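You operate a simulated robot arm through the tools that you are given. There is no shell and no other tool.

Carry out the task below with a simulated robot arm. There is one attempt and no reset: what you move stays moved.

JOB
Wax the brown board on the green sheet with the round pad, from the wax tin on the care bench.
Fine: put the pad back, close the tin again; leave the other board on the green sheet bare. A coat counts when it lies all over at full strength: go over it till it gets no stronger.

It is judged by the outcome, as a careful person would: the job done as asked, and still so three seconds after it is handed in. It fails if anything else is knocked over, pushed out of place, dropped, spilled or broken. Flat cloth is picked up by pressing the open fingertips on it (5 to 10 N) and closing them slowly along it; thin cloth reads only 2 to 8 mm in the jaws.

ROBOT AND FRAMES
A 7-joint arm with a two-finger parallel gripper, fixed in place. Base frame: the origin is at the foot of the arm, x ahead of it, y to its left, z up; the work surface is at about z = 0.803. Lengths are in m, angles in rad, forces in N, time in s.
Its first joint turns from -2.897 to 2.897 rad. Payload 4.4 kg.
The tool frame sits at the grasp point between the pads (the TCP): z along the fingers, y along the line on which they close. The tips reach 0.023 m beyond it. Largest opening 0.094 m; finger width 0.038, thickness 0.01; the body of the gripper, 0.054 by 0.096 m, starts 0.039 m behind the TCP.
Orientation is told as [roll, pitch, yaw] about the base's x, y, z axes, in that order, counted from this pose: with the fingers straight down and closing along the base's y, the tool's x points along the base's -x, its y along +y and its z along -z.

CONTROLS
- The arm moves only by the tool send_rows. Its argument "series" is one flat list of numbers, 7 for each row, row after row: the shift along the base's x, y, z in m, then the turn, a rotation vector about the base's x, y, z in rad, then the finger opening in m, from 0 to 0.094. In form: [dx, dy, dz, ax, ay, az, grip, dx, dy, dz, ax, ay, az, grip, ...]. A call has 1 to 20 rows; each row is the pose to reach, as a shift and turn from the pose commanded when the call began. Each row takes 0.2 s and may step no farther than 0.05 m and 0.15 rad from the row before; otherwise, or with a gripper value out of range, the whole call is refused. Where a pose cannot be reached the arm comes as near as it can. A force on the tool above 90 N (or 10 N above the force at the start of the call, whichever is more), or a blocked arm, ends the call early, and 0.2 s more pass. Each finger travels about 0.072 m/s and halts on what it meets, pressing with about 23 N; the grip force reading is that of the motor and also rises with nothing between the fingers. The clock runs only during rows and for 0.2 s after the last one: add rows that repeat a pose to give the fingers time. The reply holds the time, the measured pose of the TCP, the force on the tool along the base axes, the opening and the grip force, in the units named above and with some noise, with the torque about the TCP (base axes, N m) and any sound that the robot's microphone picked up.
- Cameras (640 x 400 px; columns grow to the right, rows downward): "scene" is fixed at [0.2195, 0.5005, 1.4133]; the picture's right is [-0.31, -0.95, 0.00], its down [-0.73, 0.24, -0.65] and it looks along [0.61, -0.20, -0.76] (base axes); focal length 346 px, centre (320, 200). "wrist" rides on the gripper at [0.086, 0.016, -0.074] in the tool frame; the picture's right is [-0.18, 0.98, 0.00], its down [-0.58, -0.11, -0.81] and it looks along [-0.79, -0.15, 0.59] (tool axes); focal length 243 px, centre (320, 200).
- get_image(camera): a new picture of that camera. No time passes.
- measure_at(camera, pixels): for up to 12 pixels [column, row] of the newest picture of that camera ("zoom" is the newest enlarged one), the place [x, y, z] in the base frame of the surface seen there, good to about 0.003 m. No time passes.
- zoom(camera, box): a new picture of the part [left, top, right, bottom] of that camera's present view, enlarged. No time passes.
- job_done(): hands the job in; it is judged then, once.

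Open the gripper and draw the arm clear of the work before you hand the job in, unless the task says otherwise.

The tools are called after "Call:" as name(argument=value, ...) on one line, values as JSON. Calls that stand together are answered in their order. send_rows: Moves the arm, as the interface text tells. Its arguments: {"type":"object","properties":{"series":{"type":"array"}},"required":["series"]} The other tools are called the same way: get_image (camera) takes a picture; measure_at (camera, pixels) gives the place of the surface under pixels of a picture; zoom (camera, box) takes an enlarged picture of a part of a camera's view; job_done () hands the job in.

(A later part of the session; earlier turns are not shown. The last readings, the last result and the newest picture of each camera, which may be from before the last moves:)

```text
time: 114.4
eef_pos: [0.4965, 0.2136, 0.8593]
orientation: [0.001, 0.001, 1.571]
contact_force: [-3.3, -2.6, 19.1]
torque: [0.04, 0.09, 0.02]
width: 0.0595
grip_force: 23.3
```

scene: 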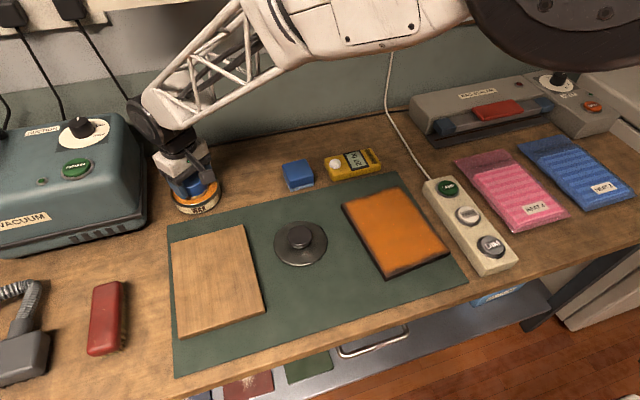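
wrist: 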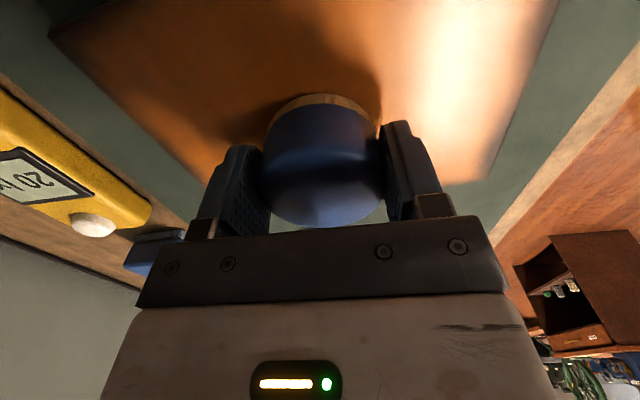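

19 N pressed at the near mid-edge. I scrub the edge stretch right and left with small moves, then slide inward to look.

Call:
send_rows(series=[-0.005, -0.0005, 0.0003, 0, 0, 0, 0.04, -0.01, -0.001, 0.0003, 0, 0, 0, 0.04, -0.009, -0.011, 0.0003, 0, 0, 0, 0.04, -0.008, -0.021, 0.0002, 0, 0, 0, 0.04, -0.007, -0.031, 0.0002, 0, 0, 0, 0.04, -0.006, -0.042, 0.0002, 0, 0, 0, 0.04, -0.008, -0.021, 0.0001, 0, 0, 0, 0.04, -0.01, -0.001, 0.0001, 0, 0, 0, 0.04, -0.011, 0.01, 0.0001, 0, 0, 0, 0.04, -0.012, 0.02, 0, 0, 0, 0, 0.04, -0.013, 0.03, 0, 0, 0, 0, 0.04, -0.014, 0.041, 0, 0, 0, 0, 0.04, -0.012, 0.02, 0, 0, 0, 0, 0.04, -0.01, -0.001, 0, 0, 0, 0, 0.04, -0.01, -0.001, 0, 0, 0, 0, 0.04])

Call:
send_rows(series=[0.025, 0.002, 0, 0, 0, 0, 0.04, 0.055, 0.005, 0, 0, 0, 0, 0.04, 0.09, 0.008, 0, 0, 0, 0, 0.04, 0.09, 0.008, 0, 0, 0, 0, 0.04])

Call:
zoom(camera="scene", box=[360, 205, 460, 285])

```text
time: 117.6
eef_pos: [0.4878, 0.2137, 0.858]
orientation: [-0.002, 0.001, 1.57]
contact_force: [0.3, 5.2, 16.9]
torque: [0.28, -0.03, 0.01]
width: 0.0596
grip_force: 23.4
```

```text
time: 118.6
eef_pos: [0.5731, 0.221, 0.8585]
orientation: [0.001, 0.0, 1.569]
contact_force: [1.2, 0.3, -1.4]
torque: [0.02, -0.03, -0.03]
width: 0.0598
grip_force: 23.3
```

```text
5.00 times, centred on (410, 245) of scene
```

zoom: 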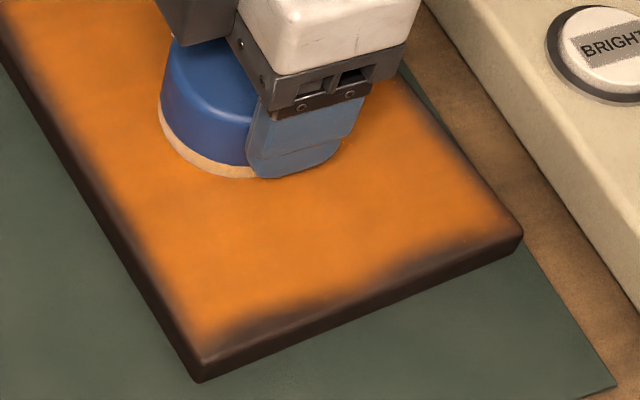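

The band looks unchanged even with fresh wax and 17 N. I retake the same close view as before to compare in detail, plus the other edges.

Call:
zoom(camera="scene", box=[375, 240, 435, 285])

Call:
zoom(camera="scene", box=[335, 185, 395, 230])

Call:
zoom(camera="scene", box=[400, 215, 460, 260])

```text
8.89 times, centred on (405, 262) of scene
```

zoom: 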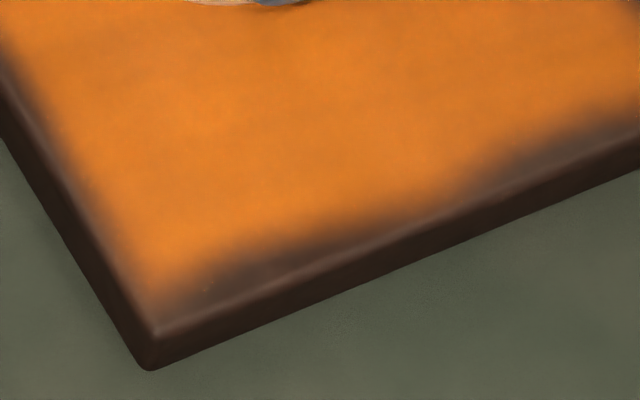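

```text
8.89 times, centred on (365, 208) of scene
```

zoom: 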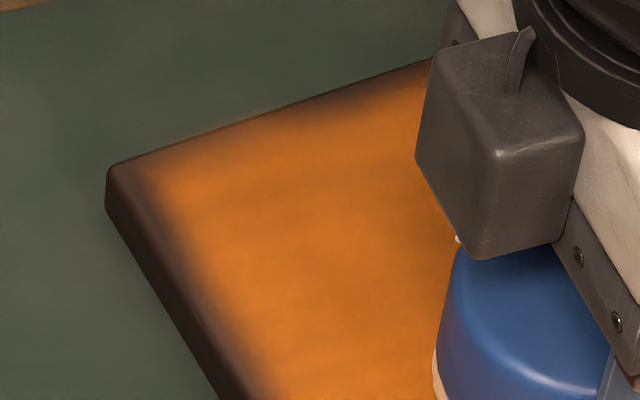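

```text
8.89 times, centred on (430, 238) of scene
```

zoom: 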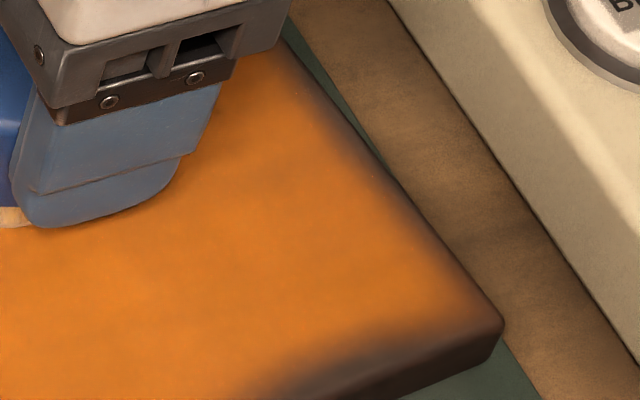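

The dark lobes along the near and far edges look identical after heavy scrubbing, so that may just be how the coat's border looks. To be sure of full strength everywhere, I do a slow full raster with contact checks, starting at the far-left corner.

Call:
send_rows(series=[0.0204, 0.0186, 0.0, 0, 0, 0, 0.04, 0.0408, 0.0373, 0, 0, 0, 0, 0.04, 0.0611, 0.0559, 0, 0, 0, 0, 0.04, 0.0815, 0.0745, 0, 0, 0, 0, 0.04, 0.0815, 0.0745, -0.0004, 0, 0, 0, 0.04, 0.0815, 0.0745, -0.0004, 0, 0, 0, 0.04])

```text
time: 120.0
eef_pos: [0.6574, 0.2972, 0.8569]
orientation: [0.001, 0.0, 1.57]
contact_force: [-3.8, 2.4, 18.4]
torque: [-0.04, 0.14, -0.03]
width: 0.0599
grip_force: 23.2
```

18 N at the far-left corner. Slow stroke down the left edge.

Call:
send_rows(series=[-0.0176, -0.0017, 0, 0, 0, 0, 0.04, -0.0352, -0.0033, 0, 0, 0, 0, 0.04, -0.0529, -0.005, 0, 0, 0, 0, 0.04, -0.0705, -0.0067, -0.0001, 0, 0, 0, 0.04, -0.0881, -0.0083, -0.0001, 0, 0, 0, 0.04, -0.1057, -0.01, -0.0002, 0, 0, 0, 0.04, -0.1233, -0.0117, -0.0002, 0, 0, 0, 0.04, -0.141, -0.0133, -0.0003, 0, 0, 0, 0.04, -0.1586, -0.015, -0.0003, 0, 0, 0, 0.04, -0.1762, -0.0166, -0.0003, 0, 0, 0, 0.04, -0.1762, -0.0166, -0.0003, 0, 0, 0, 0.04])

Call:
zoom(camera="scene", box=[335, 185, 395, 230])

```text
time: 122.4
eef_pos: [0.4817, 0.28, 0.8561]
orientation: [0.001, 0.0, 1.571]
contact_force: [1.5, 0.1, 11.9]
torque: [0.01, -0.18, 0.04]
width: 0.0599
grip_force: 22.8
```

```text
8.89 times, centred on (365, 208) of scene
```

zoom: 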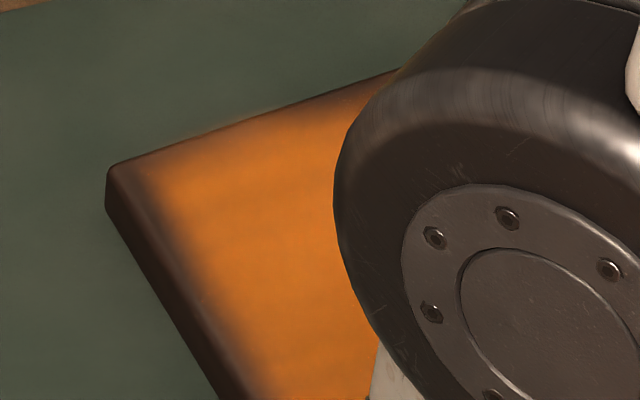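

The swept area near the left edge got visibly brighter with the slow stroke, so another full-strength pass is worthwhile. Contact held (12 N); next stroke upward, 16 mm further in.

Call:
send_rows(series=[0.0016, -0.0164, 0, 0, 0, 0, 0.04, 0.0192, -0.0147, 0, 0, 0, 0, 0.04, 0.0368, -0.0131, 0, 0, 0, 0, 0.04, 0.0545, -0.0114, 0, 0, 0, 0, 0.04, 0.0721, -0.0098, -0.0001, 0, 0, 0, 0.04, 0.0897, -0.0081, -0.0001, 0, 0, 0, 0.04, 0.1073, -0.0064, -0.0001, 0, 0, 0, 0.04, 0.1249, -0.0048, -0.0002, 0, 0, 0, 0.04, 0.1426, -0.0031, -0.0002, 0, 0, 0, 0.04, 0.1602, -0.0015, -0.0002, 0, 0, 0, 0.04, 0.1778, 0.0002, -0.0002, 0, 0, 0, 0.04, 0.1794, -0.0162, -0.0002, 0, 0, 0, 0.04, 0.1794, -0.0162, -0.0002, 0, 0, 0, 0.04])

Call:
zoom(camera="scene", box=[330, 175, 470, 290])

```text
time: 125.2
eef_pos: [0.662, 0.2636, 0.8555]
orientation: [-0.002, 0.0, 1.57]
contact_force: [1.6, 7.2, 17.1]
torque: [0.34, -0.07, 0.02]
width: 0.06
grip_force: 22.9
```

```text
3.48 times, centred on (400, 232) of scene
```

zoom: 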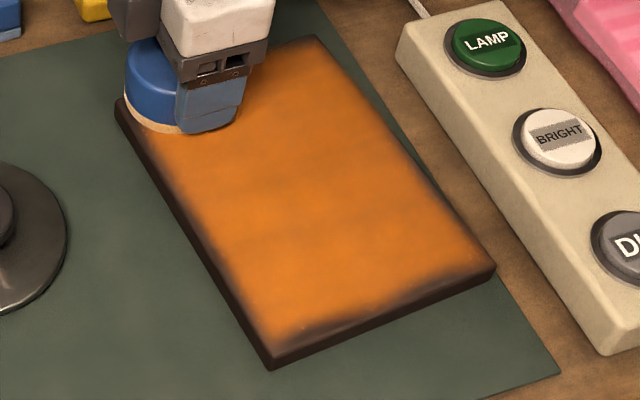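

Contact good at 17 N. Next slow stroke down at b = −33 mm.

Call:
send_rows(series=[-0.0176, -0.0017, 0, 0, 0, 0, 0.04, -0.0352, -0.0033, 0, 0, 0, 0, 0.04, -0.0529, -0.005, 0, 0, 0, 0, 0.04, -0.0705, -0.0067, -0.0001, 0, 0, 0, 0.04, -0.0881, -0.0083, -0.0001, 0, 0, 0, 0.04, -0.1057, -0.01, -0.0002, 0, 0, 0, 0.04, -0.1233, -0.0117, -0.0002, 0, 0, 0, 0.04, -0.141, -0.0133, -0.0003, 0, 0, 0, 0.04, -0.1586, -0.015, -0.0003, 0, 0, 0, 0.04, -0.1762, -0.0166, -0.0003, 0, 0, 0, 0.04, -0.1746, -0.033, -0.0003, 0, 0, 0, 0.04, -0.1746, -0.033, -0.0003, 0, 0, 0, 0.04])

```text
time: 127.8
eef_pos: [0.4868, 0.2308, 0.8562]
orientation: [0.0, 0.0, 1.57]
contact_force: [-0.6, 0.1, -0.6]
torque: [-0.02, 0.0, 0.0]
width: 0.06
grip_force: 23.0
```

Contact lost at this end; I lower in small steps before the next stroke up.

Call:
send_rows(series=[0, 0, -0.0004, 0, 0, 0, 0.04, 0, 0, -0.0008, 0, 0, 0, 0.04, 0, 0, -0.0008, 0, 0, 0, 0.04])

```text
time: 128.6
eef_pos: [0.488, 0.2302, 0.8558]
orientation: [0.001, 0.0, 1.571]
contact_force: [-0.1, 0.2, -0.9]
torque: [-0.01, 0.02, 0.04]
width: 0.0598
grip_force: 22.7
```

Still free at 0.8563; a bit lower.

Call:
send_rows(series=[0, 0, -0.0004, 0, 0, 0, 0.04, 0, 0, -0.0008, 0, 0, 0, 0.04, 0, 0, -0.001, 0, 0, 0, 0.04, 0, 0, -0.001, 0, 0, 0, 0.04])

```text
time: 129.6
eef_pos: [0.4864, 0.2296, 0.8551]
orientation: [-0.002, 0.001, 1.57]
contact_force: [-2.1, -1.9, 18.6]
torque: [0.16, 0.07, 0.01]
width: 0.0599
grip_force: 23.3
```

18.6 N. Stroke up at b = −16 mm and shift to the centre line.

Call:
send_rows(series=[0.0176, 0.0017, 0.0002, 0, 0, 0, 0.04, 0.0352, 0.0033, 0.0002, 0, 0, 0, 0.04, 0.0529, 0.005, 0.0001, 0, 0, 0, 0.04, 0.0705, 0.0067, 0.0001, 0, 0, 0, 0.04, 0.0881, 0.0083, 0, 0, 0, 0, 0.04, 0.1057, 0.01, 0, 0, 0, 0, 0.04, 0.1233, 0.0117, -0.0001, 0, 0, 0, 0.04, 0.141, 0.0133, -0.0001, 0, 0, 0, 0.04, 0.1586, 0.015, -0.0002, 0, 0, 0, 0.04, 0.1762, 0.0166, -0.0002, 0, 0, 0, 0.04, 0.1778, 0.0002, -0.0002, 0, 0, 0, 0.04, 0.1778, 0.0002, -0.0002, 0, 0, 0, 0.04])

Call:
zoom(camera="scene", box=[330, 175, 470, 290])

```text
time: 132.2
eef_pos: [0.6658, 0.2296, 0.856]
orientation: [0.001, -0.001, 1.571]
contact_force: [0.2, 1.0, -1.0]
torque: [0.01, -0.01, -0.01]
width: 0.0602
grip_force: 22.7
```

```text
3.48 times, centred on (400, 232) of scene
```

zoom: 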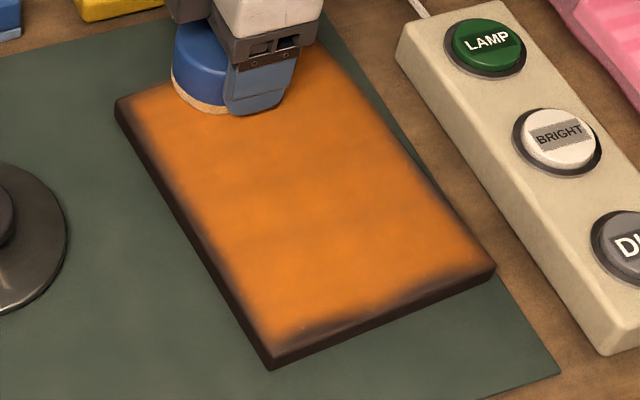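

The grip slips at about 19 N, so I should press nearer 8–10 N. I reload and regrip now before doing the right half.

Call:
send_rows(series=[0, 0, 0.04, 0, 0, 0, 0.04, 0, 0, 0.085, 0, 0, 0, 0.04, 0.0142, 0.0373, 0.09, 0, 0, -0.1, 0.04, 0.0284, 0.0746, 0.09, 0, 0, -0.2, 0.04, 0.0426, 0.112, 0.09, 0, 0, -0.3, 0.04, 0.0568, 0.1493, 0.09, 0, 0, -0.4, 0.04, 0.071, 0.1866, 0.09, 0, 0, -0.5, 0.04, 0.0851, 0.2239, 0.09, 0, 0, -0.6, 0.04, 0.0993, 0.2612, 0.09, 0, 0, -0.7, 0.04, 0.1135, 0.2986, 0.09, 0, 0, -0.8, 0.04, 0.1277, 0.3359, 0.085, 0, 0, -0.88, 0.04, 0.1419, 0.3732, 0.075, 0, 0, -0.93, 0.04, 0.1419, 0.3732, 0.045, 0, 0, -0.93, 0.04, 0.1419, 0.3732, 0.02, 0, 0, -0.93, 0.04, 0.1419, 0.3732, 0.009, 0, 0, -0.93, 0.04, 0.1419, 0.3732, 0.006, 0, 0, -0.93, 0.04, 0.1419, 0.3732, 0.005, 0, 0, -0.93, 0.04, 0.1419, 0.3732, 0.0045, 0, 0, -0.93, 0.04, 0.1419, 0.3732, 0.0045, 0, 0, -0.93, 0.04])

Call:
zoom(camera="scene", box=[330, 175, 470, 290])

Call:
zoom(camera="scene", box=[150, 100, 290, 225])

```text
time: 136.2
eef_pos: [0.8085, 0.6019, 0.8591]
orientation: [0.0, -0.001, 0.64]
contact_force: [0.4, -0.5, 0.3]
torque: [0.0, -0.01, -0.03]
width: 0.06
grip_force: 23.3
```

```text
3.48 times, centred on (400, 232) of scene
```

zoom: 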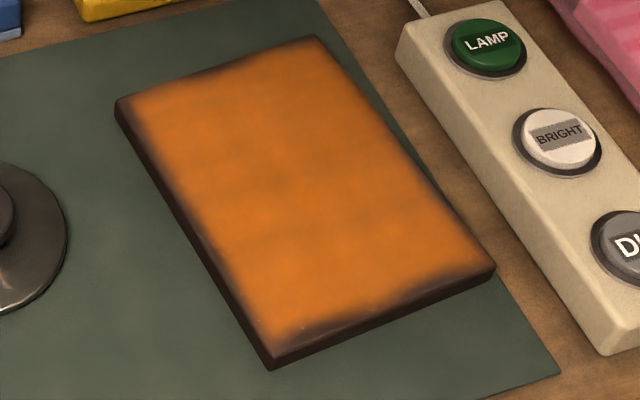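

```text
3.20 times, centred on (220, 162) of scene
```

zoom: 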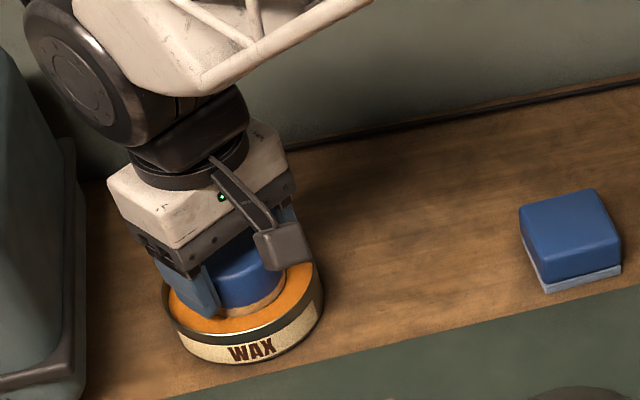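

Compared with the earlier arm-free view the coat is practically identical, so it is near saturation. I load once more for a last pass over the right half, far edge and corners; creep into the wax first.

Call:
send_rows(series=[0, 0, -0.0004, 0, 0, 0, 0.04, 0, 0, -0.0008, 0, 0, 0, 0.04, 0, 0, -0.0011, 0, 0, 0, 0.04, 0, 0, -0.0011, 0, 0, 0, 0.04])

```text
time: 137.2
eef_pos: [0.8056, 0.604, 0.8599]
orientation: [-0.001, -0.001, 0.641]
contact_force: [2.5, -4.2, 16.8]
torque: [-0.13, -0.11, -0.06]
width: 0.06
grip_force: 23.0
```

16.8 N at commanded 0.8585. Ease, regrip 6 mm higher and rub as before.

Call:
send_rows(series=[0, 0, 0.0006, 0, 0, 0, 0.04, 0, 0, 0.0006, 0, 0, 0, 0.064, 0, 0, 0.0006, 0, 0, 0, 0.064, 0, 0, 0.0035, 0, 0, 0, 0.064, 0, 0, 0.006, 0, 0, 0, 0.064, 0, 0, 0.006, 0, 0, 0, 0.055, 0, 0, 0.006, 0, 0, 0, 0.04, 0, 0, 0.006, 0, 0, 0, 0.04, 0, 0, 0.0053, 0, 0, 0, 0.04, 0.007, 0, 0.0051, 0, 0, 0, 0.04, 0.005, 0.005, 0.0051, 0, 0, 0, 0.04, 0, 0.007, 0.0051, 0, 0, 0, 0.04, -0.007, 0.004, 0.0049, 0, 0, 0, 0.04, -0.008, -0.003, 0.0049, 0, 0, 0, 0.04, 0, -0.007, 0.0049, 0, 0, 0, 0.04, 0.006, -0.003, 0.0047, 0, 0, 0, 0.04, 0.005, 0.004, 0.0047, 0, 0, 0, 0.04, -0.005, 0.005, 0.0047, 0, 0, 0, 0.04, 0, 0, 0.0047, 0, 0, 0, 0.04])

```text
time: 141.2
eef_pos: [0.8063, 0.6028, 0.8631]
orientation: [-0.001, -0.001, 0.64]
contact_force: [-4.5, 6.2, 18.5]
torque: [0.26, 0.15, 0.04]
width: 0.0599
grip_force: 23.1
```

Loaded. I carry the pad to the far-right corner of the dark board.

Call:
send_rows(series=[0, 0, 0.03, 0, 0, 0, 0.04, 0, 0, 0.075, 0, 0, 0, 0.04, -0.0136, -0.0439, 0.085, 0, 0, 0.1, 0.04, -0.0271, -0.0878, 0.085, 0, 0, 0.2, 0.04, -0.0407, -0.1317, 0.085, 0, 0, 0.3, 0.04, -0.0543, -0.1756, 0.085, 0, 0, 0.4, 0.04, -0.0679, -0.2195, 0.085, 0, 0, 0.5, 0.04, -0.0814, -0.2633, 0.085, 0, 0, 0.6, 0.04, -0.095, -0.3072, 0.085, 0, 0, 0.7, 0.04, -0.1086, -0.3511, 0.085, 0, 0, 0.8, 0.04, -0.1221, -0.395, 0.08, 0, 0, 0.88, 0.04, -0.1357, -0.4389, 0.065, 0, 0, 0.93, 0.04, -0.1357, -0.4389, 0.03, 0, 0, 0.93, 0.04, -0.1357, -0.4389, 0.007, 0, 0, 0.93, 0.04, -0.1357, -0.4389, -0.001, 0, 0, 0.93, 0.04, -0.1357, -0.4389, -0.003, 0, 0, 0.93, 0.04, -0.1357, -0.4389, -0.0035, 0, 0, 0.93, 0.04, -0.1357, -0.4389, -0.0035, 0, 0, 0.93, 0.04])

```text
time: 145.0
eef_pos: [0.6705, 0.1637, 0.8594]
orientation: [0.002, -0.001, 1.57]
contact_force: [0.6, 0.3, -0.3]
torque: [0.0, 0.01, 0.0]
width: 0.0595
grip_force: 23.0
```

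Free at commanded 0.8597; creep down to about 8–10 N.

Call:
send_rows(series=[0, 0, -0.0004, 0, 0, 0, 0.04, 0, 0, -0.0008, 0, 0, 0, 0.04, 0, 0, -0.0008, 0, 0, 0, 0.04])

```text
time: 145.8
eef_pos: [0.6705, 0.1645, 0.8583]
orientation: [0.001, -0.001, 1.57]
contact_force: [-0.7, -0.1, -0.7]
torque: [-0.01, 0.02, 0.0]
width: 0.0597
grip_force: 23.0
```

A little further, in 0.3 mm steps.

Call:
send_rows(series=[0, 0, -0.0003, 0, 0, 0, 0.04, 0, 0, -0.0006, 0, 0, 0, 0.04, 0, 0, -0.0008, 0, 0, 0, 0.04, 0, 0, -0.0008, 0, 0, 0, 0.04])

```text
time: 146.8
eef_pos: [0.6704, 0.1634, 0.8593]
orientation: [0.0, 0.0, 1.571]
contact_force: [-0.4, -0.3, -1.7]
torque: [-0.02, 0.03, -0.02]
width: 0.0597
grip_force: 23.0
```

Still free at 0.8581; continue.

Call:
send_rows(series=[0, 0, -0.0004, 0, 0, 0, 0.04, 0, 0, -0.0008, 0, 0, 0, 0.04, 0, 0, -0.0011, 0, 0, 0, 0.04, 0, 0, -0.0011, 0, 0, 0, 0.04])

```text
time: 147.8
eef_pos: [0.6709, 0.166, 0.859]
orientation: [-0.002, 0.0, 1.571]
contact_force: [-0.9, -3.5, 18.7]
torque: [0.04, 0.07, 0.03]
width: 0.0599
grip_force: 23.0
```

18.7 N at 0.857. Slow stroke down the right edge (slightly eased), then shift inward.

Call:
send_rows(series=[-0.0176, -0.0017, 0.0002, 0, 0, 0, 0.04, -0.0352, -0.0033, 0.0002, 0, 0, 0, 0.04, -0.0529, -0.005, 0.0001, 0, 0, 0, 0.04, -0.0705, -0.0067, 0.0001, 0, 0, 0, 0.04, -0.0881, -0.0083, 0, 0, 0, 0, 0.04, -0.1057, -0.01, 0, 0, 0, 0, 0.04, -0.1233, -0.0117, -0.0001, 0, 0, 0, 0.04, -0.141, -0.0133, -0.0001, 0, 0, 0, 0.04, -0.1586, -0.015, -0.0002, 0, 0, 0, 0.04, -0.1762, -0.0166, -0.0002, 0, 0, 0, 0.04, -0.1762, -0.0166, -0.0002, 0, 0, 0, 0.04])

Call:
zoom(camera="scene", box=[330, 175, 470, 290])

```text
time: 150.2
eef_pos: [0.4936, 0.1477, 0.8571]
orientation: [0.0, 0.0, 1.57]
contact_force: [0.0, 0.3, 0.2]
torque: [0.0, -0.02, 0.0]
width: 0.0599
grip_force: 22.8
```

```text
3.48 times, centred on (400, 232) of scene
```

zoom: 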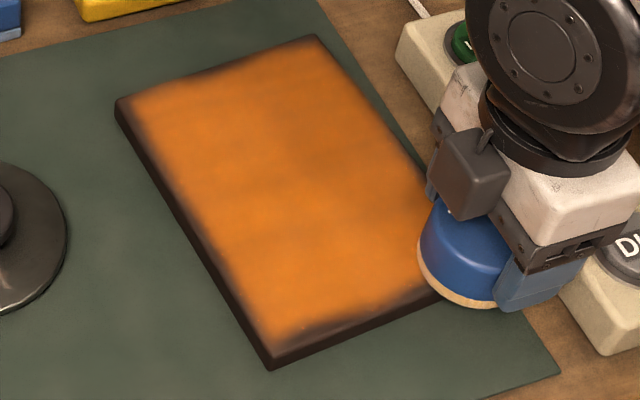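

Zero force at the near end again: the true height seems to rise slightly toward the base, so I'll slope my strokes. Find contact here.

Call:
send_rows(series=[0, 0, -0.0004, 0, 0, 0, 0.04, 0, 0, -0.0007, 0, 0, 0, 0.04, 0, 0, -0.0007, 0, 0, 0, 0.04])

```text
time: 151.0
eef_pos: [0.4952, 0.147, 0.8563]
orientation: [0.0, -0.001, 1.57]
contact_force: [0.0, -0.5, 2.2]
torque: [-0.02, 0.0, -0.03]
width: 0.0601
grip_force: 23.1
```

2.2 N at 0.8561. I press 0.4 mm more and stroke back up the right edge with a 1 mm rise along the way, then shift inward.

Call:
send_rows(series=[0, 0, -0.0004, 0, 0, 0, 0.04, 0.0176, 0.0017, -0.0003, 0, 0, 0, 0.04, 0.0352, 0.0033, -0.0002, 0, 0, 0, 0.04, 0.0529, 0.005, -0.0001, 0, 0, 0, 0.04, 0.0705, 0.0067, 0, 0, 0, 0, 0.04, 0.0881, 0.0083, 0.0001, 0, 0, 0, 0.04, 0.1057, 0.01, 0.0002, 0, 0, 0, 0.04, 0.1233, 0.0117, 0.0003, 0, 0, 0, 0.04, 0.141, 0.0133, 0.0004, 0, 0, 0, 0.04, 0.1586, 0.015, 0.0005, 0, 0, 0, 0.04, 0.1762, 0.0166, 0.0006, 0, 0, 0, 0.04, 0.1762, 0.0166, 0.0006, 0, 0, 0, 0.04])

```text
time: 153.6
eef_pos: [0.6714, 0.1657, 0.8556]
orientation: [0.0, 0.001, 1.571]
contact_force: [0.4, 0.0, -0.7]
torque: [0.02, 0.0, -0.03]
width: 0.0601
grip_force: 23.0
```

Free at the far end at 0.8567. Lower in 0.3 mm steps here.

Call:
send_rows(series=[0, 0, -0.0003, 0, 0, 0, 0.04, 0, 0, -0.0006, 0, 0, 0, 0.04, 0, 0, -0.0006, 0, 0, 0, 0.04])

```text
time: 154.4
eef_pos: [0.6712, 0.1654, 0.8562]
orientation: [0.0, -0.001, 1.571]
contact_force: [-0.2, -0.6, -1.3]
torque: [0.01, 0.0, 0.0]
width: 0.0603
grip_force: 22.9
```

Still free at 0.8561; further down.

Call:
send_rows(series=[0, 0, -0.0003, 0, 0, 0, 0.04, 0, 0, -0.0006, 0, 0, 0, 0.04, 0, 0, -0.0008, 0, 0, 0, 0.04, 0, 0, -0.0008, 0, 0, 0, 0.04])

```text
time: 155.4
eef_pos: [0.6717, 0.1646, 0.8552]
orientation: [0.001, -0.001, 1.571]
contact_force: [-0.9, -0.2, -0.9]
torque: [0.01, -0.01, -0.01]
width: 0.0602
grip_force: 22.7
```

Free at 0.8553 as well; go on another 1 mm.

Call:
send_rows(series=[0, 0, -0.0004, 0, 0, 0, 0.04, 0, 0, -0.0008, 0, 0, 0, 0.04, 0, 0, -0.001, 0, 0, 0, 0.04, 0, 0, -0.001, 0, 0, 0, 0.04])

Call:
zoom(camera="scene", box=[360, 160, 440, 220])

```text
time: 156.4
eef_pos: [0.6721, 0.1646, 0.8542]
orientation: [0.0, 0.001, 1.572]
contact_force: [0.1, 3.5, 10.2]
torque: [0.02, 0.14, 0.01]
width: 0.0602
grip_force: 23.0
```

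```text
6.67 times, centred on (400, 190) of scene
```

zoom: 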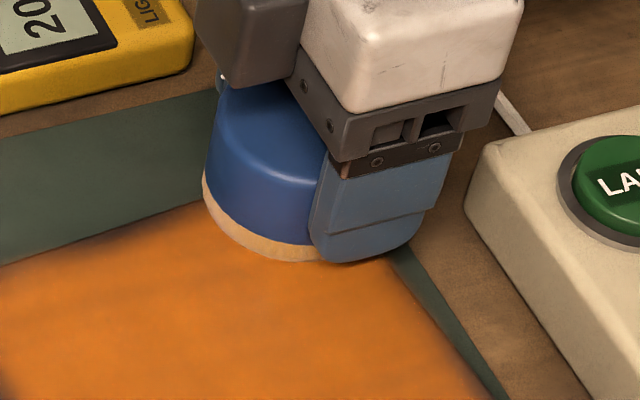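

10 N at 0.8543. Stroke down at b = +50 mm, then shift and go back up at +33 mm.

Call:
send_rows(series=[-0.0016, 0.0164, 0, 0, 0, 0, 0.04, -0.0192, 0.0147, 0, 0, 0, 0, 0.04, -0.0368, 0.0131, 0, 0, 0, 0, 0.04, -0.0545, 0.0114, 0, 0, 0, 0, 0.04, -0.0721, 0.0098, 0, 0, 0, 0, 0.04, -0.0897, 0.0081, 0, 0, 0, 0, 0.04, -0.1073, 0.0064, -0.0001, 0, 0, 0, 0.04, -0.1249, 0.0048, -0.0001, 0, 0, 0, 0.04, -0.1426, 0.0031, -0.0001, 0, 0, 0, 0.04, -0.1602, 0.0015, -0.0001, 0, 0, 0, 0.04, -0.1778, -0.0002, -0.0001, 0, 0, 0, 0.04, -0.1794, 0.0162, -0.0001, 0, 0, 0, 0.04, -0.1794, 0.0162, -0.0001, 0, 0, 0, 0.04])

Call:
zoom(camera="scene", box=[330, 175, 470, 290])

```text
time: 159.2
eef_pos: [0.491, 0.1803, 0.8547]
orientation: [0.0, 0.0, 1.572]
contact_force: [-0.3, 0.4, -0.5]
torque: [0.01, 0.0, -0.05]
width: 0.0601
grip_force: 22.9
```

```text
3.48 times, centred on (400, 232) of scene
```

zoom: 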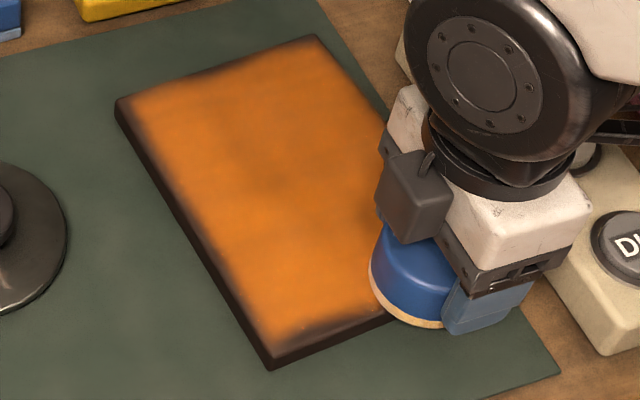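

Contact lost again at the end, but the coat holds uniform. I regain contact here for strokes over the centre, which looks a touch darker around (300,185).

Call:
send_rows(series=[0, 0, -0.0004, 0, 0, 0, 0.04, 0, 0, -0.0008, 0, 0, 0, 0.04, 0, 0, -0.001, 0, 0, 0, 0.04, 0, 0, -0.001, 0, 0, 0, 0.04])

```text
time: 160.2
eef_pos: [0.4917, 0.1797, 0.8549]
orientation: [0.0, 0.0, 1.57]
contact_force: [-1.6, -2.3, 10.5]
torque: [-0.16, -0.05, 0.0]
width: 0.0603
grip_force: 23.3
```

10.5 N. A slower stroke up at b = +33 mm.

Call:
send_rows(series=[0.0126, 0.0012, 0, 0, 0, 0, 0.04, 0.0252, 0.0024, 0, 0, 0, 0, 0.04, 0.0378, 0.0036, 0, 0, 0, 0, 0.04, 0.0503, 0.0048, 0, 0, 0, 0, 0.04, 0.0629, 0.0059, 0, 0, 0, 0, 0.04, 0.0755, 0.0071, 0, 0, 0, 0, 0.04, 0.0881, 0.0083, 0, 0, 0, 0, 0.04, 0.1007, 0.0095, 0, 0, 0, 0, 0.04, 0.1133, 0.0107, 0, 0, 0, 0, 0.04, 0.1259, 0.0119, 0, 0, 0, 0, 0.04, 0.1385, 0.0131, 0, 0, 0, 0, 0.04, 0.151, 0.0143, 0, 0, 0, 0, 0.04, 0.1636, 0.0154, 0, 0, 0, 0, 0.04, 0.1762, 0.0166, 0, 0, 0, 0, 0.04, 0.1746, 0.033, 0, 0, 0, 0, 0.04, 0.1746, 0.033, 0, 0, 0, 0, 0.04])

Call:
zoom(camera="scene", box=[330, 175, 470, 290])

```text
time: 163.6
eef_pos: [0.6698, 0.2152, 0.8541]
orientation: [-0.002, -0.001, 1.57]
contact_force: [8.7, -9.8, 32.7]
torque: [-0.4, -0.2, 0.04]
width: 0.0597
grip_force: 23.1
```

```text
3.48 times, centred on (400, 232) of scene
```

zoom: 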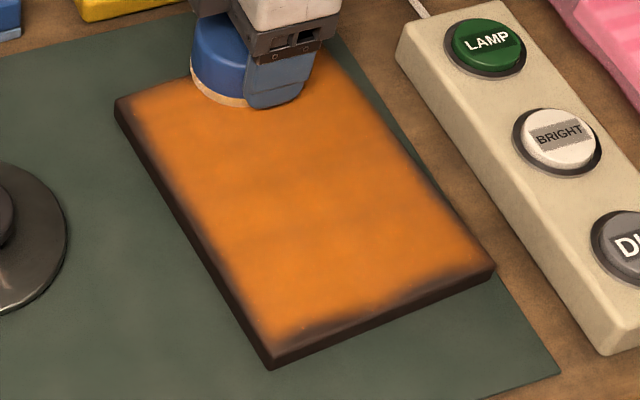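

32.7 N is a bit much; I ease 0.6 mm and stroke down at b = +16 mm slowly.

Call:
send_rows(series=[0, 0, 0.0007, 0, 0, 0, 0.04, -0.0126, -0.0012, 0.0007, 0, 0, 0, 0.04, -0.0252, -0.0024, 0.0007, 0, 0, 0, 0.04, -0.0378, -0.0036, 0.0007, 0, 0, 0, 0.04, -0.0503, -0.0048, 0.0007, 0, 0, 0, 0.04, -0.0629, -0.0059, 0.0006, 0, 0, 0, 0.04, -0.0755, -0.0071, 0.0006, 0, 0, 0, 0.04, -0.0881, -0.0083, 0.0006, 0, 0, 0, 0.04, -0.1007, -0.0095, 0.0006, 0, 0, 0, 0.04, -0.1133, -0.0107, 0.0005, 0, 0, 0, 0.04, -0.1259, -0.0119, 0.0005, 0, 0, 0, 0.04, -0.1385, -0.0131, 0.0005, 0, 0, 0, 0.04, -0.151, -0.0143, 0.0005, 0, 0, 0, 0.04, -0.1636, -0.0154, 0.0005, 0, 0, 0, 0.04, -0.1762, -0.0166, 0.0005, 0, 0, 0, 0.04, -0.1778, -0.0002, 0.0005, 0, 0, 0, 0.04, -0.1778, -0.0002, 0.0005, 0, 0, 0, 0.04])

```text
time: 167.2
eef_pos: [0.4863, 0.2125, 0.8531]
orientation: [0.001, 0.0, 1.571]
contact_force: [-4.6, -16.8, 48.8]
torque: [-0.04, -0.45, -0.21]
width: 0.06
grip_force: 23.7
```

49 N now — the pad is apparently bedded against the gripper. I ease up 1.2 mm and look for any shift of the board or tilt of the pad.

Call:
send_rows(series=[0, 0, 0.0006, 0, 0, 0, 0.04, 0, 0, 0.0012, 0, 0, 0, 0.04, 0, 0, 0.0012, 0, 0, 0, 0.04])

Call:
zoom(camera="scene", box=[330, 175, 470, 290])

Call:
get_image(camera="wrist")

```text
time: 168.0
eef_pos: [0.4881, 0.2137, 0.8533]
orientation: [0.004, 0.0, 1.57]
contact_force: [-0.7, 0.4, 1.6]
torque: [0.04, -0.04, 0.02]
width: 0.0599
grip_force: 23.2
```

```text
3.48 times, centred on (400, 232) of scene
```

zoom: 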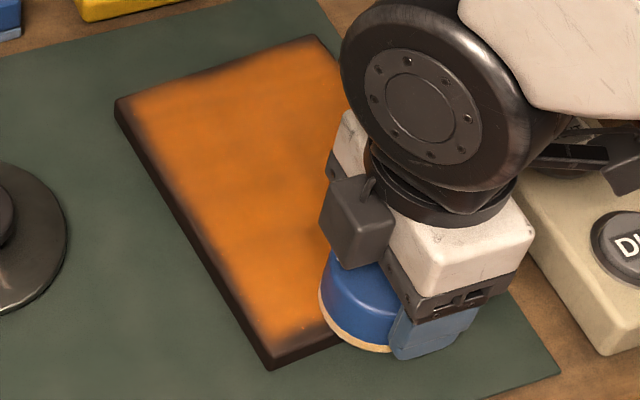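

```text
taken
```

wrist: 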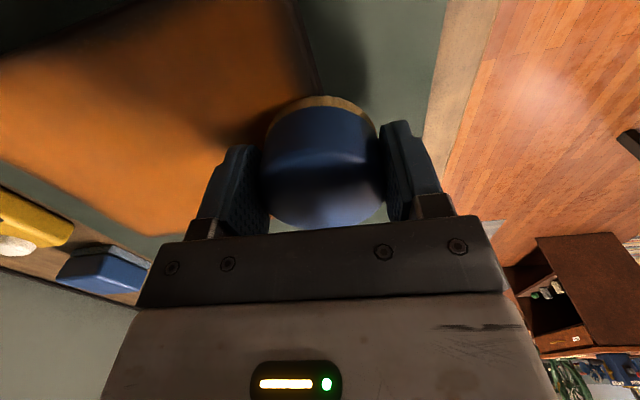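

Board in place, force 1.6 N. One more slow centre-line stroke up with about 0.3 mm press.

Call:
send_rows(series=[0, 0, -0.0004, 0, 0, 0, 0.04, 0.0126, 0.0012, -0.0004, 0, 0, 0, 0.04, 0.0252, 0.0024, -0.0004, 0, 0, 0, 0.04, 0.0378, 0.0036, -0.0004, 0, 0, 0, 0.04, 0.0503, 0.0048, -0.0004, 0, 0, 0, 0.04, 0.0629, 0.0059, -0.0004, 0, 0, 0, 0.04, 0.0755, 0.0071, -0.0004, 0, 0, 0, 0.04, 0.0881, 0.0083, -0.0004, 0, 0, 0, 0.04, 0.1007, 0.0095, -0.0004, 0, 0, 0, 0.04, 0.1133, 0.0107, -0.0004, 0, 0, 0, 0.04, 0.1259, 0.0119, -0.0004, 0, 0, 0, 0.04, 0.1385, 0.0131, -0.0004, 0, 0, 0, 0.04, 0.151, 0.0143, -0.0004, 0, 0, 0, 0.04, 0.1636, 0.0154, -0.0004, 0, 0, 0, 0.04, 0.1762, 0.0166, -0.0004, 0, 0, 0, 0.04, 0.1762, 0.0166, -0.0004, 0, 0, 0, 0.04])

Call:
zoom(camera="scene", box=[330, 175, 470, 290])

```text
time: 171.4
eef_pos: [0.6653, 0.2298, 0.855]
orientation: [0.0, 0.001, 1.572]
contact_force: [0.3, -0.8, -0.3]
torque: [0.01, -0.01, 0.01]
width: 0.06
grip_force: 22.9
```

```text
3.48 times, centred on (400, 232) of scene
```

zoom: 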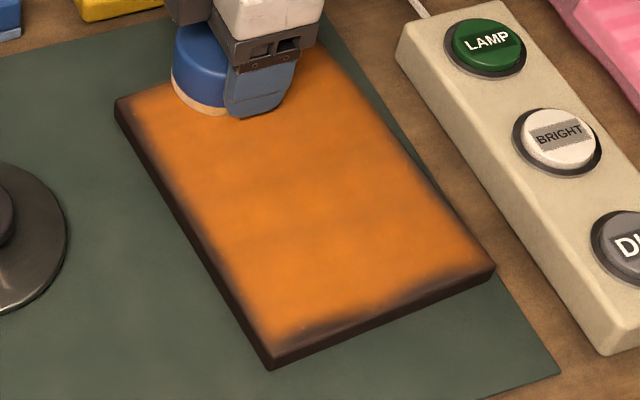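

The coat looks uniform and unchanged. I lift the pad and take a look from the wrist camera at the near edge from a different angle.

Call:
send_rows(series=[0, 0, 0.04, 0, 0, 0, 0.04, 0, 0, 0.085, 0, 0, 0, 0.04, -0.02, -0.02, 0.12, 0, 0, 0, 0.04, -0.05, -0.05, 0.13, 0, 0, 0, 0.04, -0.07, -0.07, 0.13, 0, 0, 0, 0.04, -0.07, -0.07, 0.13, 0, 0, 0, 0.04])

Call:
get_image(camera="wrist")

Call:
get_image(camera="scene")

```text
time: 172.8
eef_pos: [0.5916, 0.1588, 0.9831]
orientation: [-0.002, 0.0, 1.572]
contact_force: [0.7, 0.0, -1.3]
torque: [0.0, 0.0, 0.04]
width: 0.0604
grip_force: 22.6
```

```text
taken
```

wrist: 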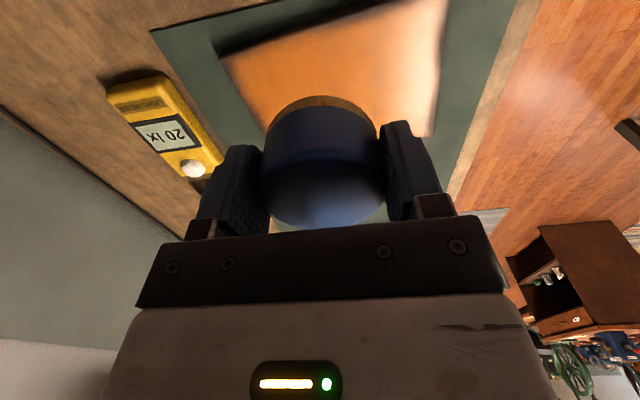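

```text
taken
```

scene: 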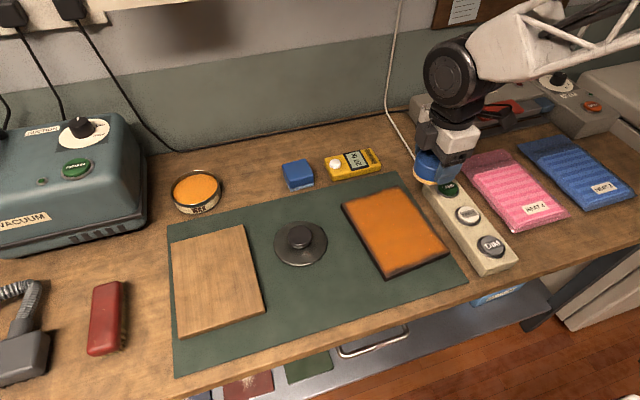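

I zoom into the wrist view of the board's near edge (right side, columns 400–450).

Call:
zoom(camera="wrist", box=[205, 0, 465, 160])

Call:
zoom(camera="scene", box=[330, 175, 470, 290])

```text
2.46 times, centred on (335, 80) of wrist
```

zoom: 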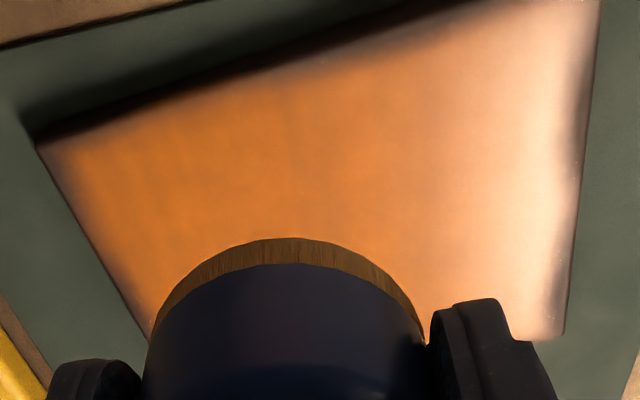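

```text
3.48 times, centred on (400, 232) of scene
```

zoom: 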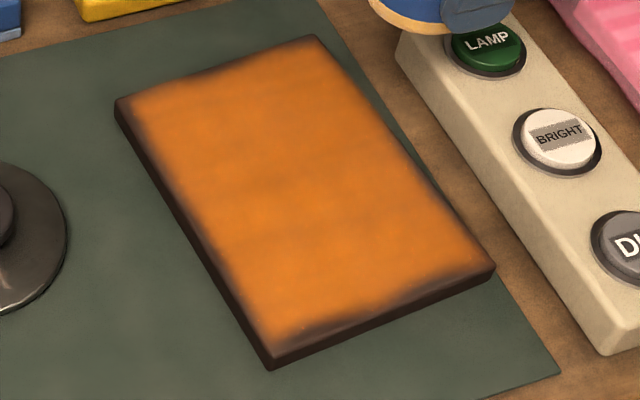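

All edges fade the same way and haven't changed through several loads, so the coat is at full strength. I carry the pad to its home spot (0.784, 0.479) and hover.

Call:
send_rows(series=[0.0189, 0.0317, 0, 0, 0, -0.1, 0.04, 0.0379, 0.0634, 0, 0, 0, -0.2, 0.04, 0.0568, 0.0952, 0, 0, 0, -0.31, 0.04, 0.0758, 0.1269, 0, 0, 0, -0.42, 0.04, 0.0947, 0.1586, 0, 0, 0, -0.53, 0.04, 0.1136, 0.1903, 0, 0, 0, -0.64, 0.04, 0.1326, 0.222, 0, 0, 0, -0.75, 0.04, 0.1515, 0.2538, -0.01, 0, 0, -0.86, 0.04, 0.1705, 0.2855, -0.03, 0, 0, -0.95, 0.04, 0.1894, 0.3172, -0.05, 0, 0, -1.03, 0.04, 0.1894, 0.3172, -0.09, 0, 0, -1.03, 0.04, 0.1894, 0.3172, -0.12, 0, 0, -1.03, 0.04, 0.1894, 0.3172, -0.12, 0, 0, -1.03, 0.04])

Call:
get_image(camera="wrist")

Call:
zoom(camera="scene", box=[190, 110, 350, 220])

```text
time: 175.6
eef_pos: [0.7823, 0.4772, 0.8642]
orientation: [0.001, -0.001, 0.54]
contact_force: [0.3, -0.1, -1.3]
torque: [0.0, 0.02, 0.01]
width: 0.0599
grip_force: 23.4
```

```text
taken
```

wrist: 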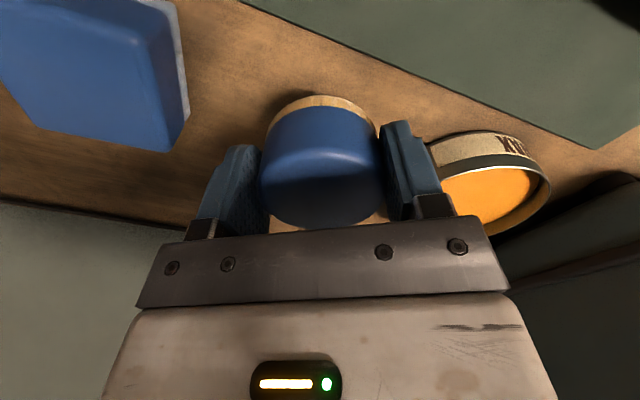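

```text
3.64 times, centred on (270, 165) of scene
```

zoom: 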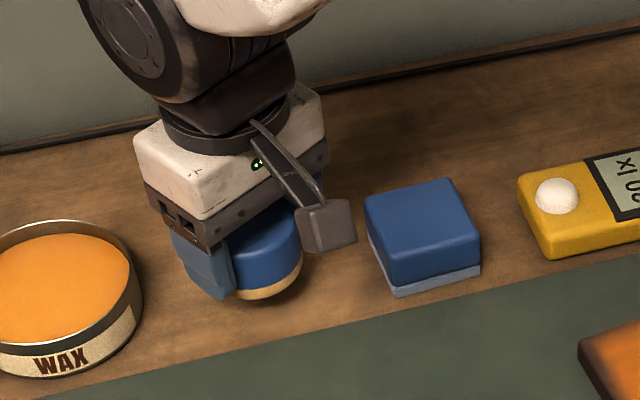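

The pad hangs over its home spot. I lower it to just above the bench (contact expected near commanded 0.837).

Call:
send_rows(series=[0, 0, -0.01, 0, 0, 0, 0.04, 0, 0, -0.02, 0, 0, 0, 0.04, 0, 0, -0.025, 0, 0, 0, 0.04, 0, 0, -0.027, 0, 0, 0, 0.04, 0, 0, -0.028, 0, 0, 0, 0.04, 0, 0, -0.028, 0, 0, 0, 0.04])

```text
time: 177.0
eef_pos: [0.7851, 0.4762, 0.8373]
orientation: [-0.002, -0.002, 0.541]
contact_force: [0.4, -0.8, -0.8]
torque: [-0.02, 0.0, -0.01]
width: 0.0601
grip_force: 23.6
```

Not touching at 0.8365; creeping down.

Call:
send_rows(series=[0, 0, -0.0004, 0, 0, 0, 0.04, 0, 0, -0.0008, 0, 0, 0, 0.04, 0, 0, -0.0012, 0, 0, 0, 0.04, 0, 0, -0.0012, 0, 0, 0, 0.04])

```text
time: 178.0
eef_pos: [0.7829, 0.4774, 0.834]
orientation: [0.0, -0.001, 0.542]
contact_force: [-0.1, 0.3, -0.7]
torque: [-0.01, 0.04, 0.02]
width: 0.0601
grip_force: 23.1
```

Free at 0.8353; another 1.2 mm.

Call:
send_rows(series=[0, 0, -0.0004, 0, 0, 0, 0.04, 0, 0, -0.0008, 0, 0, 0, 0.04, 0, 0, -0.0012, 0, 0, 0, 0.04, 0, 0, -0.0012, 0, 0, 0, 0.04])

Call:
zoom(camera="scene", box=[220, 150, 290, 210])

```text
time: 179.0
eef_pos: [0.7836, 0.4772, 0.8344]
orientation: [-0.001, 0.002, 0.542]
contact_force: [0.1, 0.4, -0.1]
torque: [0.01, -0.04, -0.03]
width: 0.0597
grip_force: 22.8
```

```text
6.67 times, centred on (255, 180) of scene
```

zoom: 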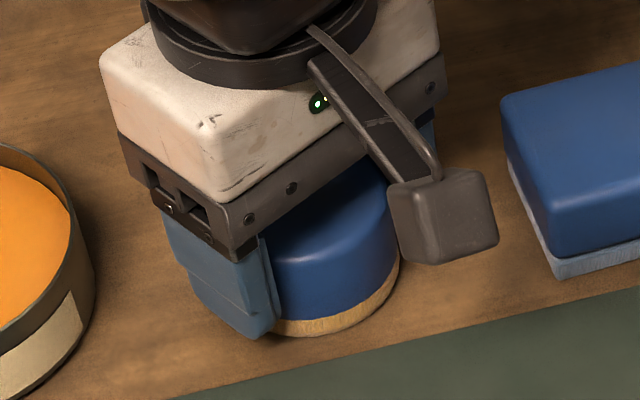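

Nearly on the bench; a further millimetre in small steps.

Call:
send_rows(series=[0, 0, -0.0004, 0, 0, 0, 0.04, 0, 0, -0.0008, 0, 0, 0, 0.04, 0, 0, -0.001, 0, 0, 0, 0.04, 0, 0, -0.001, 0, 0, 0, 0.04])

```text
time: 180.0
eef_pos: [0.7837, 0.4798, 0.8331]
orientation: [0.001, 0.001, 0.54]
contact_force: [-0.9, -0.4, 0.2]
torque: [0.01, 0.04, -0.02]
width: 0.06
grip_force: 23.3
```

Commanded 0.8331, still no force; continue down gently.

Call:
send_rows(series=[0, 0, -0.0004, 0, 0, 0, 0.04, 0, 0, -0.0008, 0, 0, 0, 0.04, 0, 0, -0.0012, 0, 0, 0, 0.04, 0, 0, -0.0012, 0, 0, 0, 0.04])

```text
time: 181.0
eef_pos: [0.7825, 0.4776, 0.8339]
orientation: [0.001, 0.0, 0.54]
contact_force: [3.2, 0.4, 10.7]
torque: [0.02, -0.1, -0.01]
width: 0.0601
grip_force: 23.0
```

Contact at 10.7 N. I ease 0.5 mm, open, and rise straight up.

Call:
send_rows(series=[0, 0, 0.0005, 0, 0, 0, 0.04, 0, 0, 0.0005, 0, 0, 0, 0.06, 0, 0, 0.0005, 0, 0, 0, 0.075, 0, 0, 0.0005, 0, 0, 0, 0.08, 0, 0, 0.0005, 0, 0, 0, 0.08, 0, 0, 0.03, 0, 0, 0, 0.08, 0, 0, 0.07, 0, 0, 0, 0.08, 0, 0, 0.11, 0, 0, 0, 0.08, 0, 0, 0.11, 0, 0, 0, 0.08])

Call:
get_image(camera="wrist")

Call:
zoom(camera="scene", box=[160, 150, 280, 225])

Call:
measure_at(camera="zoom", pixels=[[490, 120], [490, 175], [425, 150], [560, 150], [490, 140], [495, 220], [495, 245], [495, 262], [430, 200], [565, 210]])

```text
time: 183.0
eef_pos: [0.7815, 0.4786, 0.9394]
orientation: [-0.001, 0.0, 0.542]
contact_force: [0.9, -0.4, -0.2]
torque: [0.0, 0.01, -0.01]
width: 0.0799
grip_force: 0.1
```

```text
taken
```

wrist: 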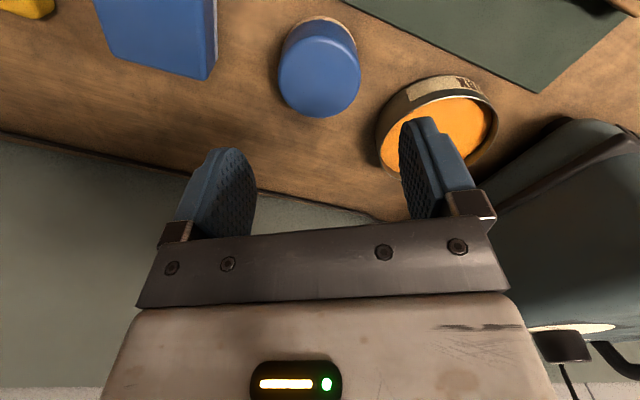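

```text
5.33 times, centred on (220, 188) of scene
```

zoom: 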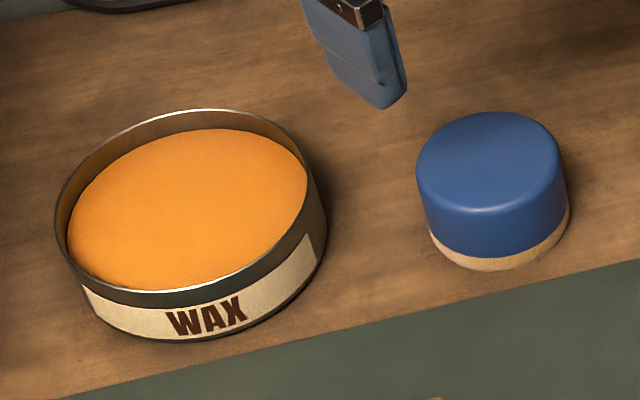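

```text
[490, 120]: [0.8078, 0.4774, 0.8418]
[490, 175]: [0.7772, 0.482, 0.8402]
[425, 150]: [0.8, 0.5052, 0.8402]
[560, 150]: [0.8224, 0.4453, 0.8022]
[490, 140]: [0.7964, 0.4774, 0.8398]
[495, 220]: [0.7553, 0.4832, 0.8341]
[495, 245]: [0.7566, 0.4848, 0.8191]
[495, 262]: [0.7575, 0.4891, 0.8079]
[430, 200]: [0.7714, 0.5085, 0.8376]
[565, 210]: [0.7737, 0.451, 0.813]
```

The pad stands exactly at home. I check the tin's rim position now, and the lid's, before closing.

Call:
measure_at(camera="zoom", pixels=[[205, 111], [160, 116], [170, 294], [140, 292], [200, 292], [57, 210], [60, 230], [316, 175], [318, 190], [300, 145], [250, 275], [90, 270]])

Call:
measure_at(camera="wrist", pixels=[[440, 96], [452, 130], [420, 100], [486, 110], [470, 97], [390, 160], [492, 125]])

Call:
zoom(camera="scene", box=[260, 205, 340, 275])

```text
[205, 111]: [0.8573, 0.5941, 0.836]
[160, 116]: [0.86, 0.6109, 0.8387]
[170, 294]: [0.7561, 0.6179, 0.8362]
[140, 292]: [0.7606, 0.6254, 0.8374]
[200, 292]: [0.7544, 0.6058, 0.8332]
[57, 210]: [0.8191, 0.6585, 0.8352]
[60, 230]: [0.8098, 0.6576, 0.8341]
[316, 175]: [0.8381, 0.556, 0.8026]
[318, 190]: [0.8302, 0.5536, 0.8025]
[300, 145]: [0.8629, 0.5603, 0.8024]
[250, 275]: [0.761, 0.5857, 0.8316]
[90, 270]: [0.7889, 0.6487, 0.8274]
```

```text
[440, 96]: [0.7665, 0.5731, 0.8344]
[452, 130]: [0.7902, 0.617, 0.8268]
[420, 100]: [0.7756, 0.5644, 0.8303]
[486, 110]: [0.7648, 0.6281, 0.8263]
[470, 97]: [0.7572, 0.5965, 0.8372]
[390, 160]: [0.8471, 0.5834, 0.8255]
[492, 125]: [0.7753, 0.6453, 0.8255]
```

```text
5.71 times, centred on (300, 240) of scene
```

zoom: 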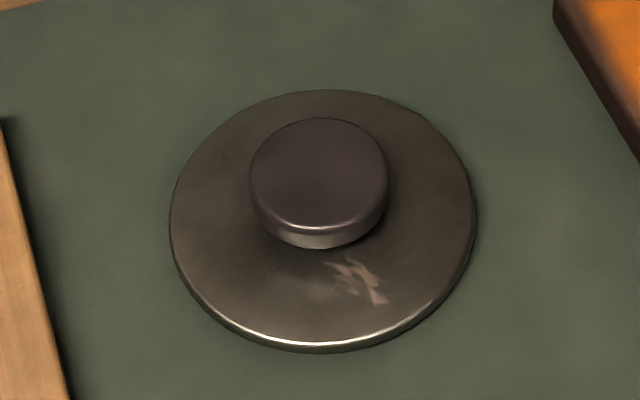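

The tin hasn't moved (centre ≈ (0.807, 0.606)) and the lid lies as I left it. I go above the lid at (0.600, 0.4116) with the same yaw as before.

Call:
send_rows(series=[-0.03, -0.011, 0, 0, 0, 0.02, 0.08, -0.065, -0.0235, 0, 0, 0, 0.05, 0.08, -0.1, -0.036, 0, 0, 0, 0.08, 0.08, -0.135, -0.049, 0, 0, 0, 0.1, 0.08, -0.165, -0.06, 0, 0, 0, 0.1, 0.08, -0.1836, -0.0664, 0, 0, 0, 0.1, 0.08, -0.1836, -0.0664, -0.03, 0, 0, 0.1, 0.08, -0.1836, -0.0664, -0.045, 0, 0, 0.1, 0.08, -0.1836, -0.0664, -0.045, 0, 0, 0.1, 0.08])

Call:
get_image(camera="wrist")

```text
time: 185.0
eef_pos: [0.5993, 0.4099, 0.8967]
orientation: [0.0, 0.002, 0.64]
contact_force: [0.6, -0.5, 0.0]
torque: [-0.03, 0.03, 0.02]
width: 0.0802
grip_force: 0.1
```

```text
taken
```

wrist: 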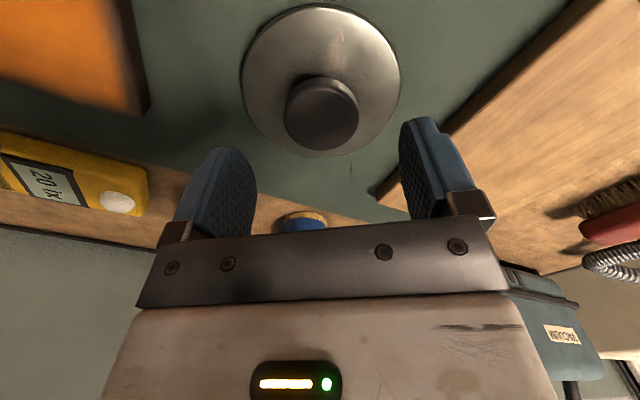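

The knob sits between the fingers. I go down to the former grip height (commanded 0.8455) and close on it.

Call:
send_rows(series=[0, 0, -0.02, 0, 0, 0, 0.08, 0, 0, -0.04, 0, 0, 0, 0.08, 0, 0, -0.0514, 0, 0, 0, 0.08, 0, 0, -0.0514, 0, 0, 0, 0.065, 0, 0, -0.0514, 0, 0, 0, 0.05, 0, 0, -0.0514, 0, 0, 0, 0.035, 0, 0, -0.0514, 0, 0, 0, 0.03, 0, 0, -0.0514, 0, 0, 0, 0.03])

```text
time: 186.8
eef_pos: [0.599, 0.4105, 0.8461]
orientation: [0.001, 0.0, 0.64]
contact_force: [-0.4, 0.4, 0.0]
torque: [0.0, 0.0, 0.01]
width: 0.0483
grip_force: 23.0
```

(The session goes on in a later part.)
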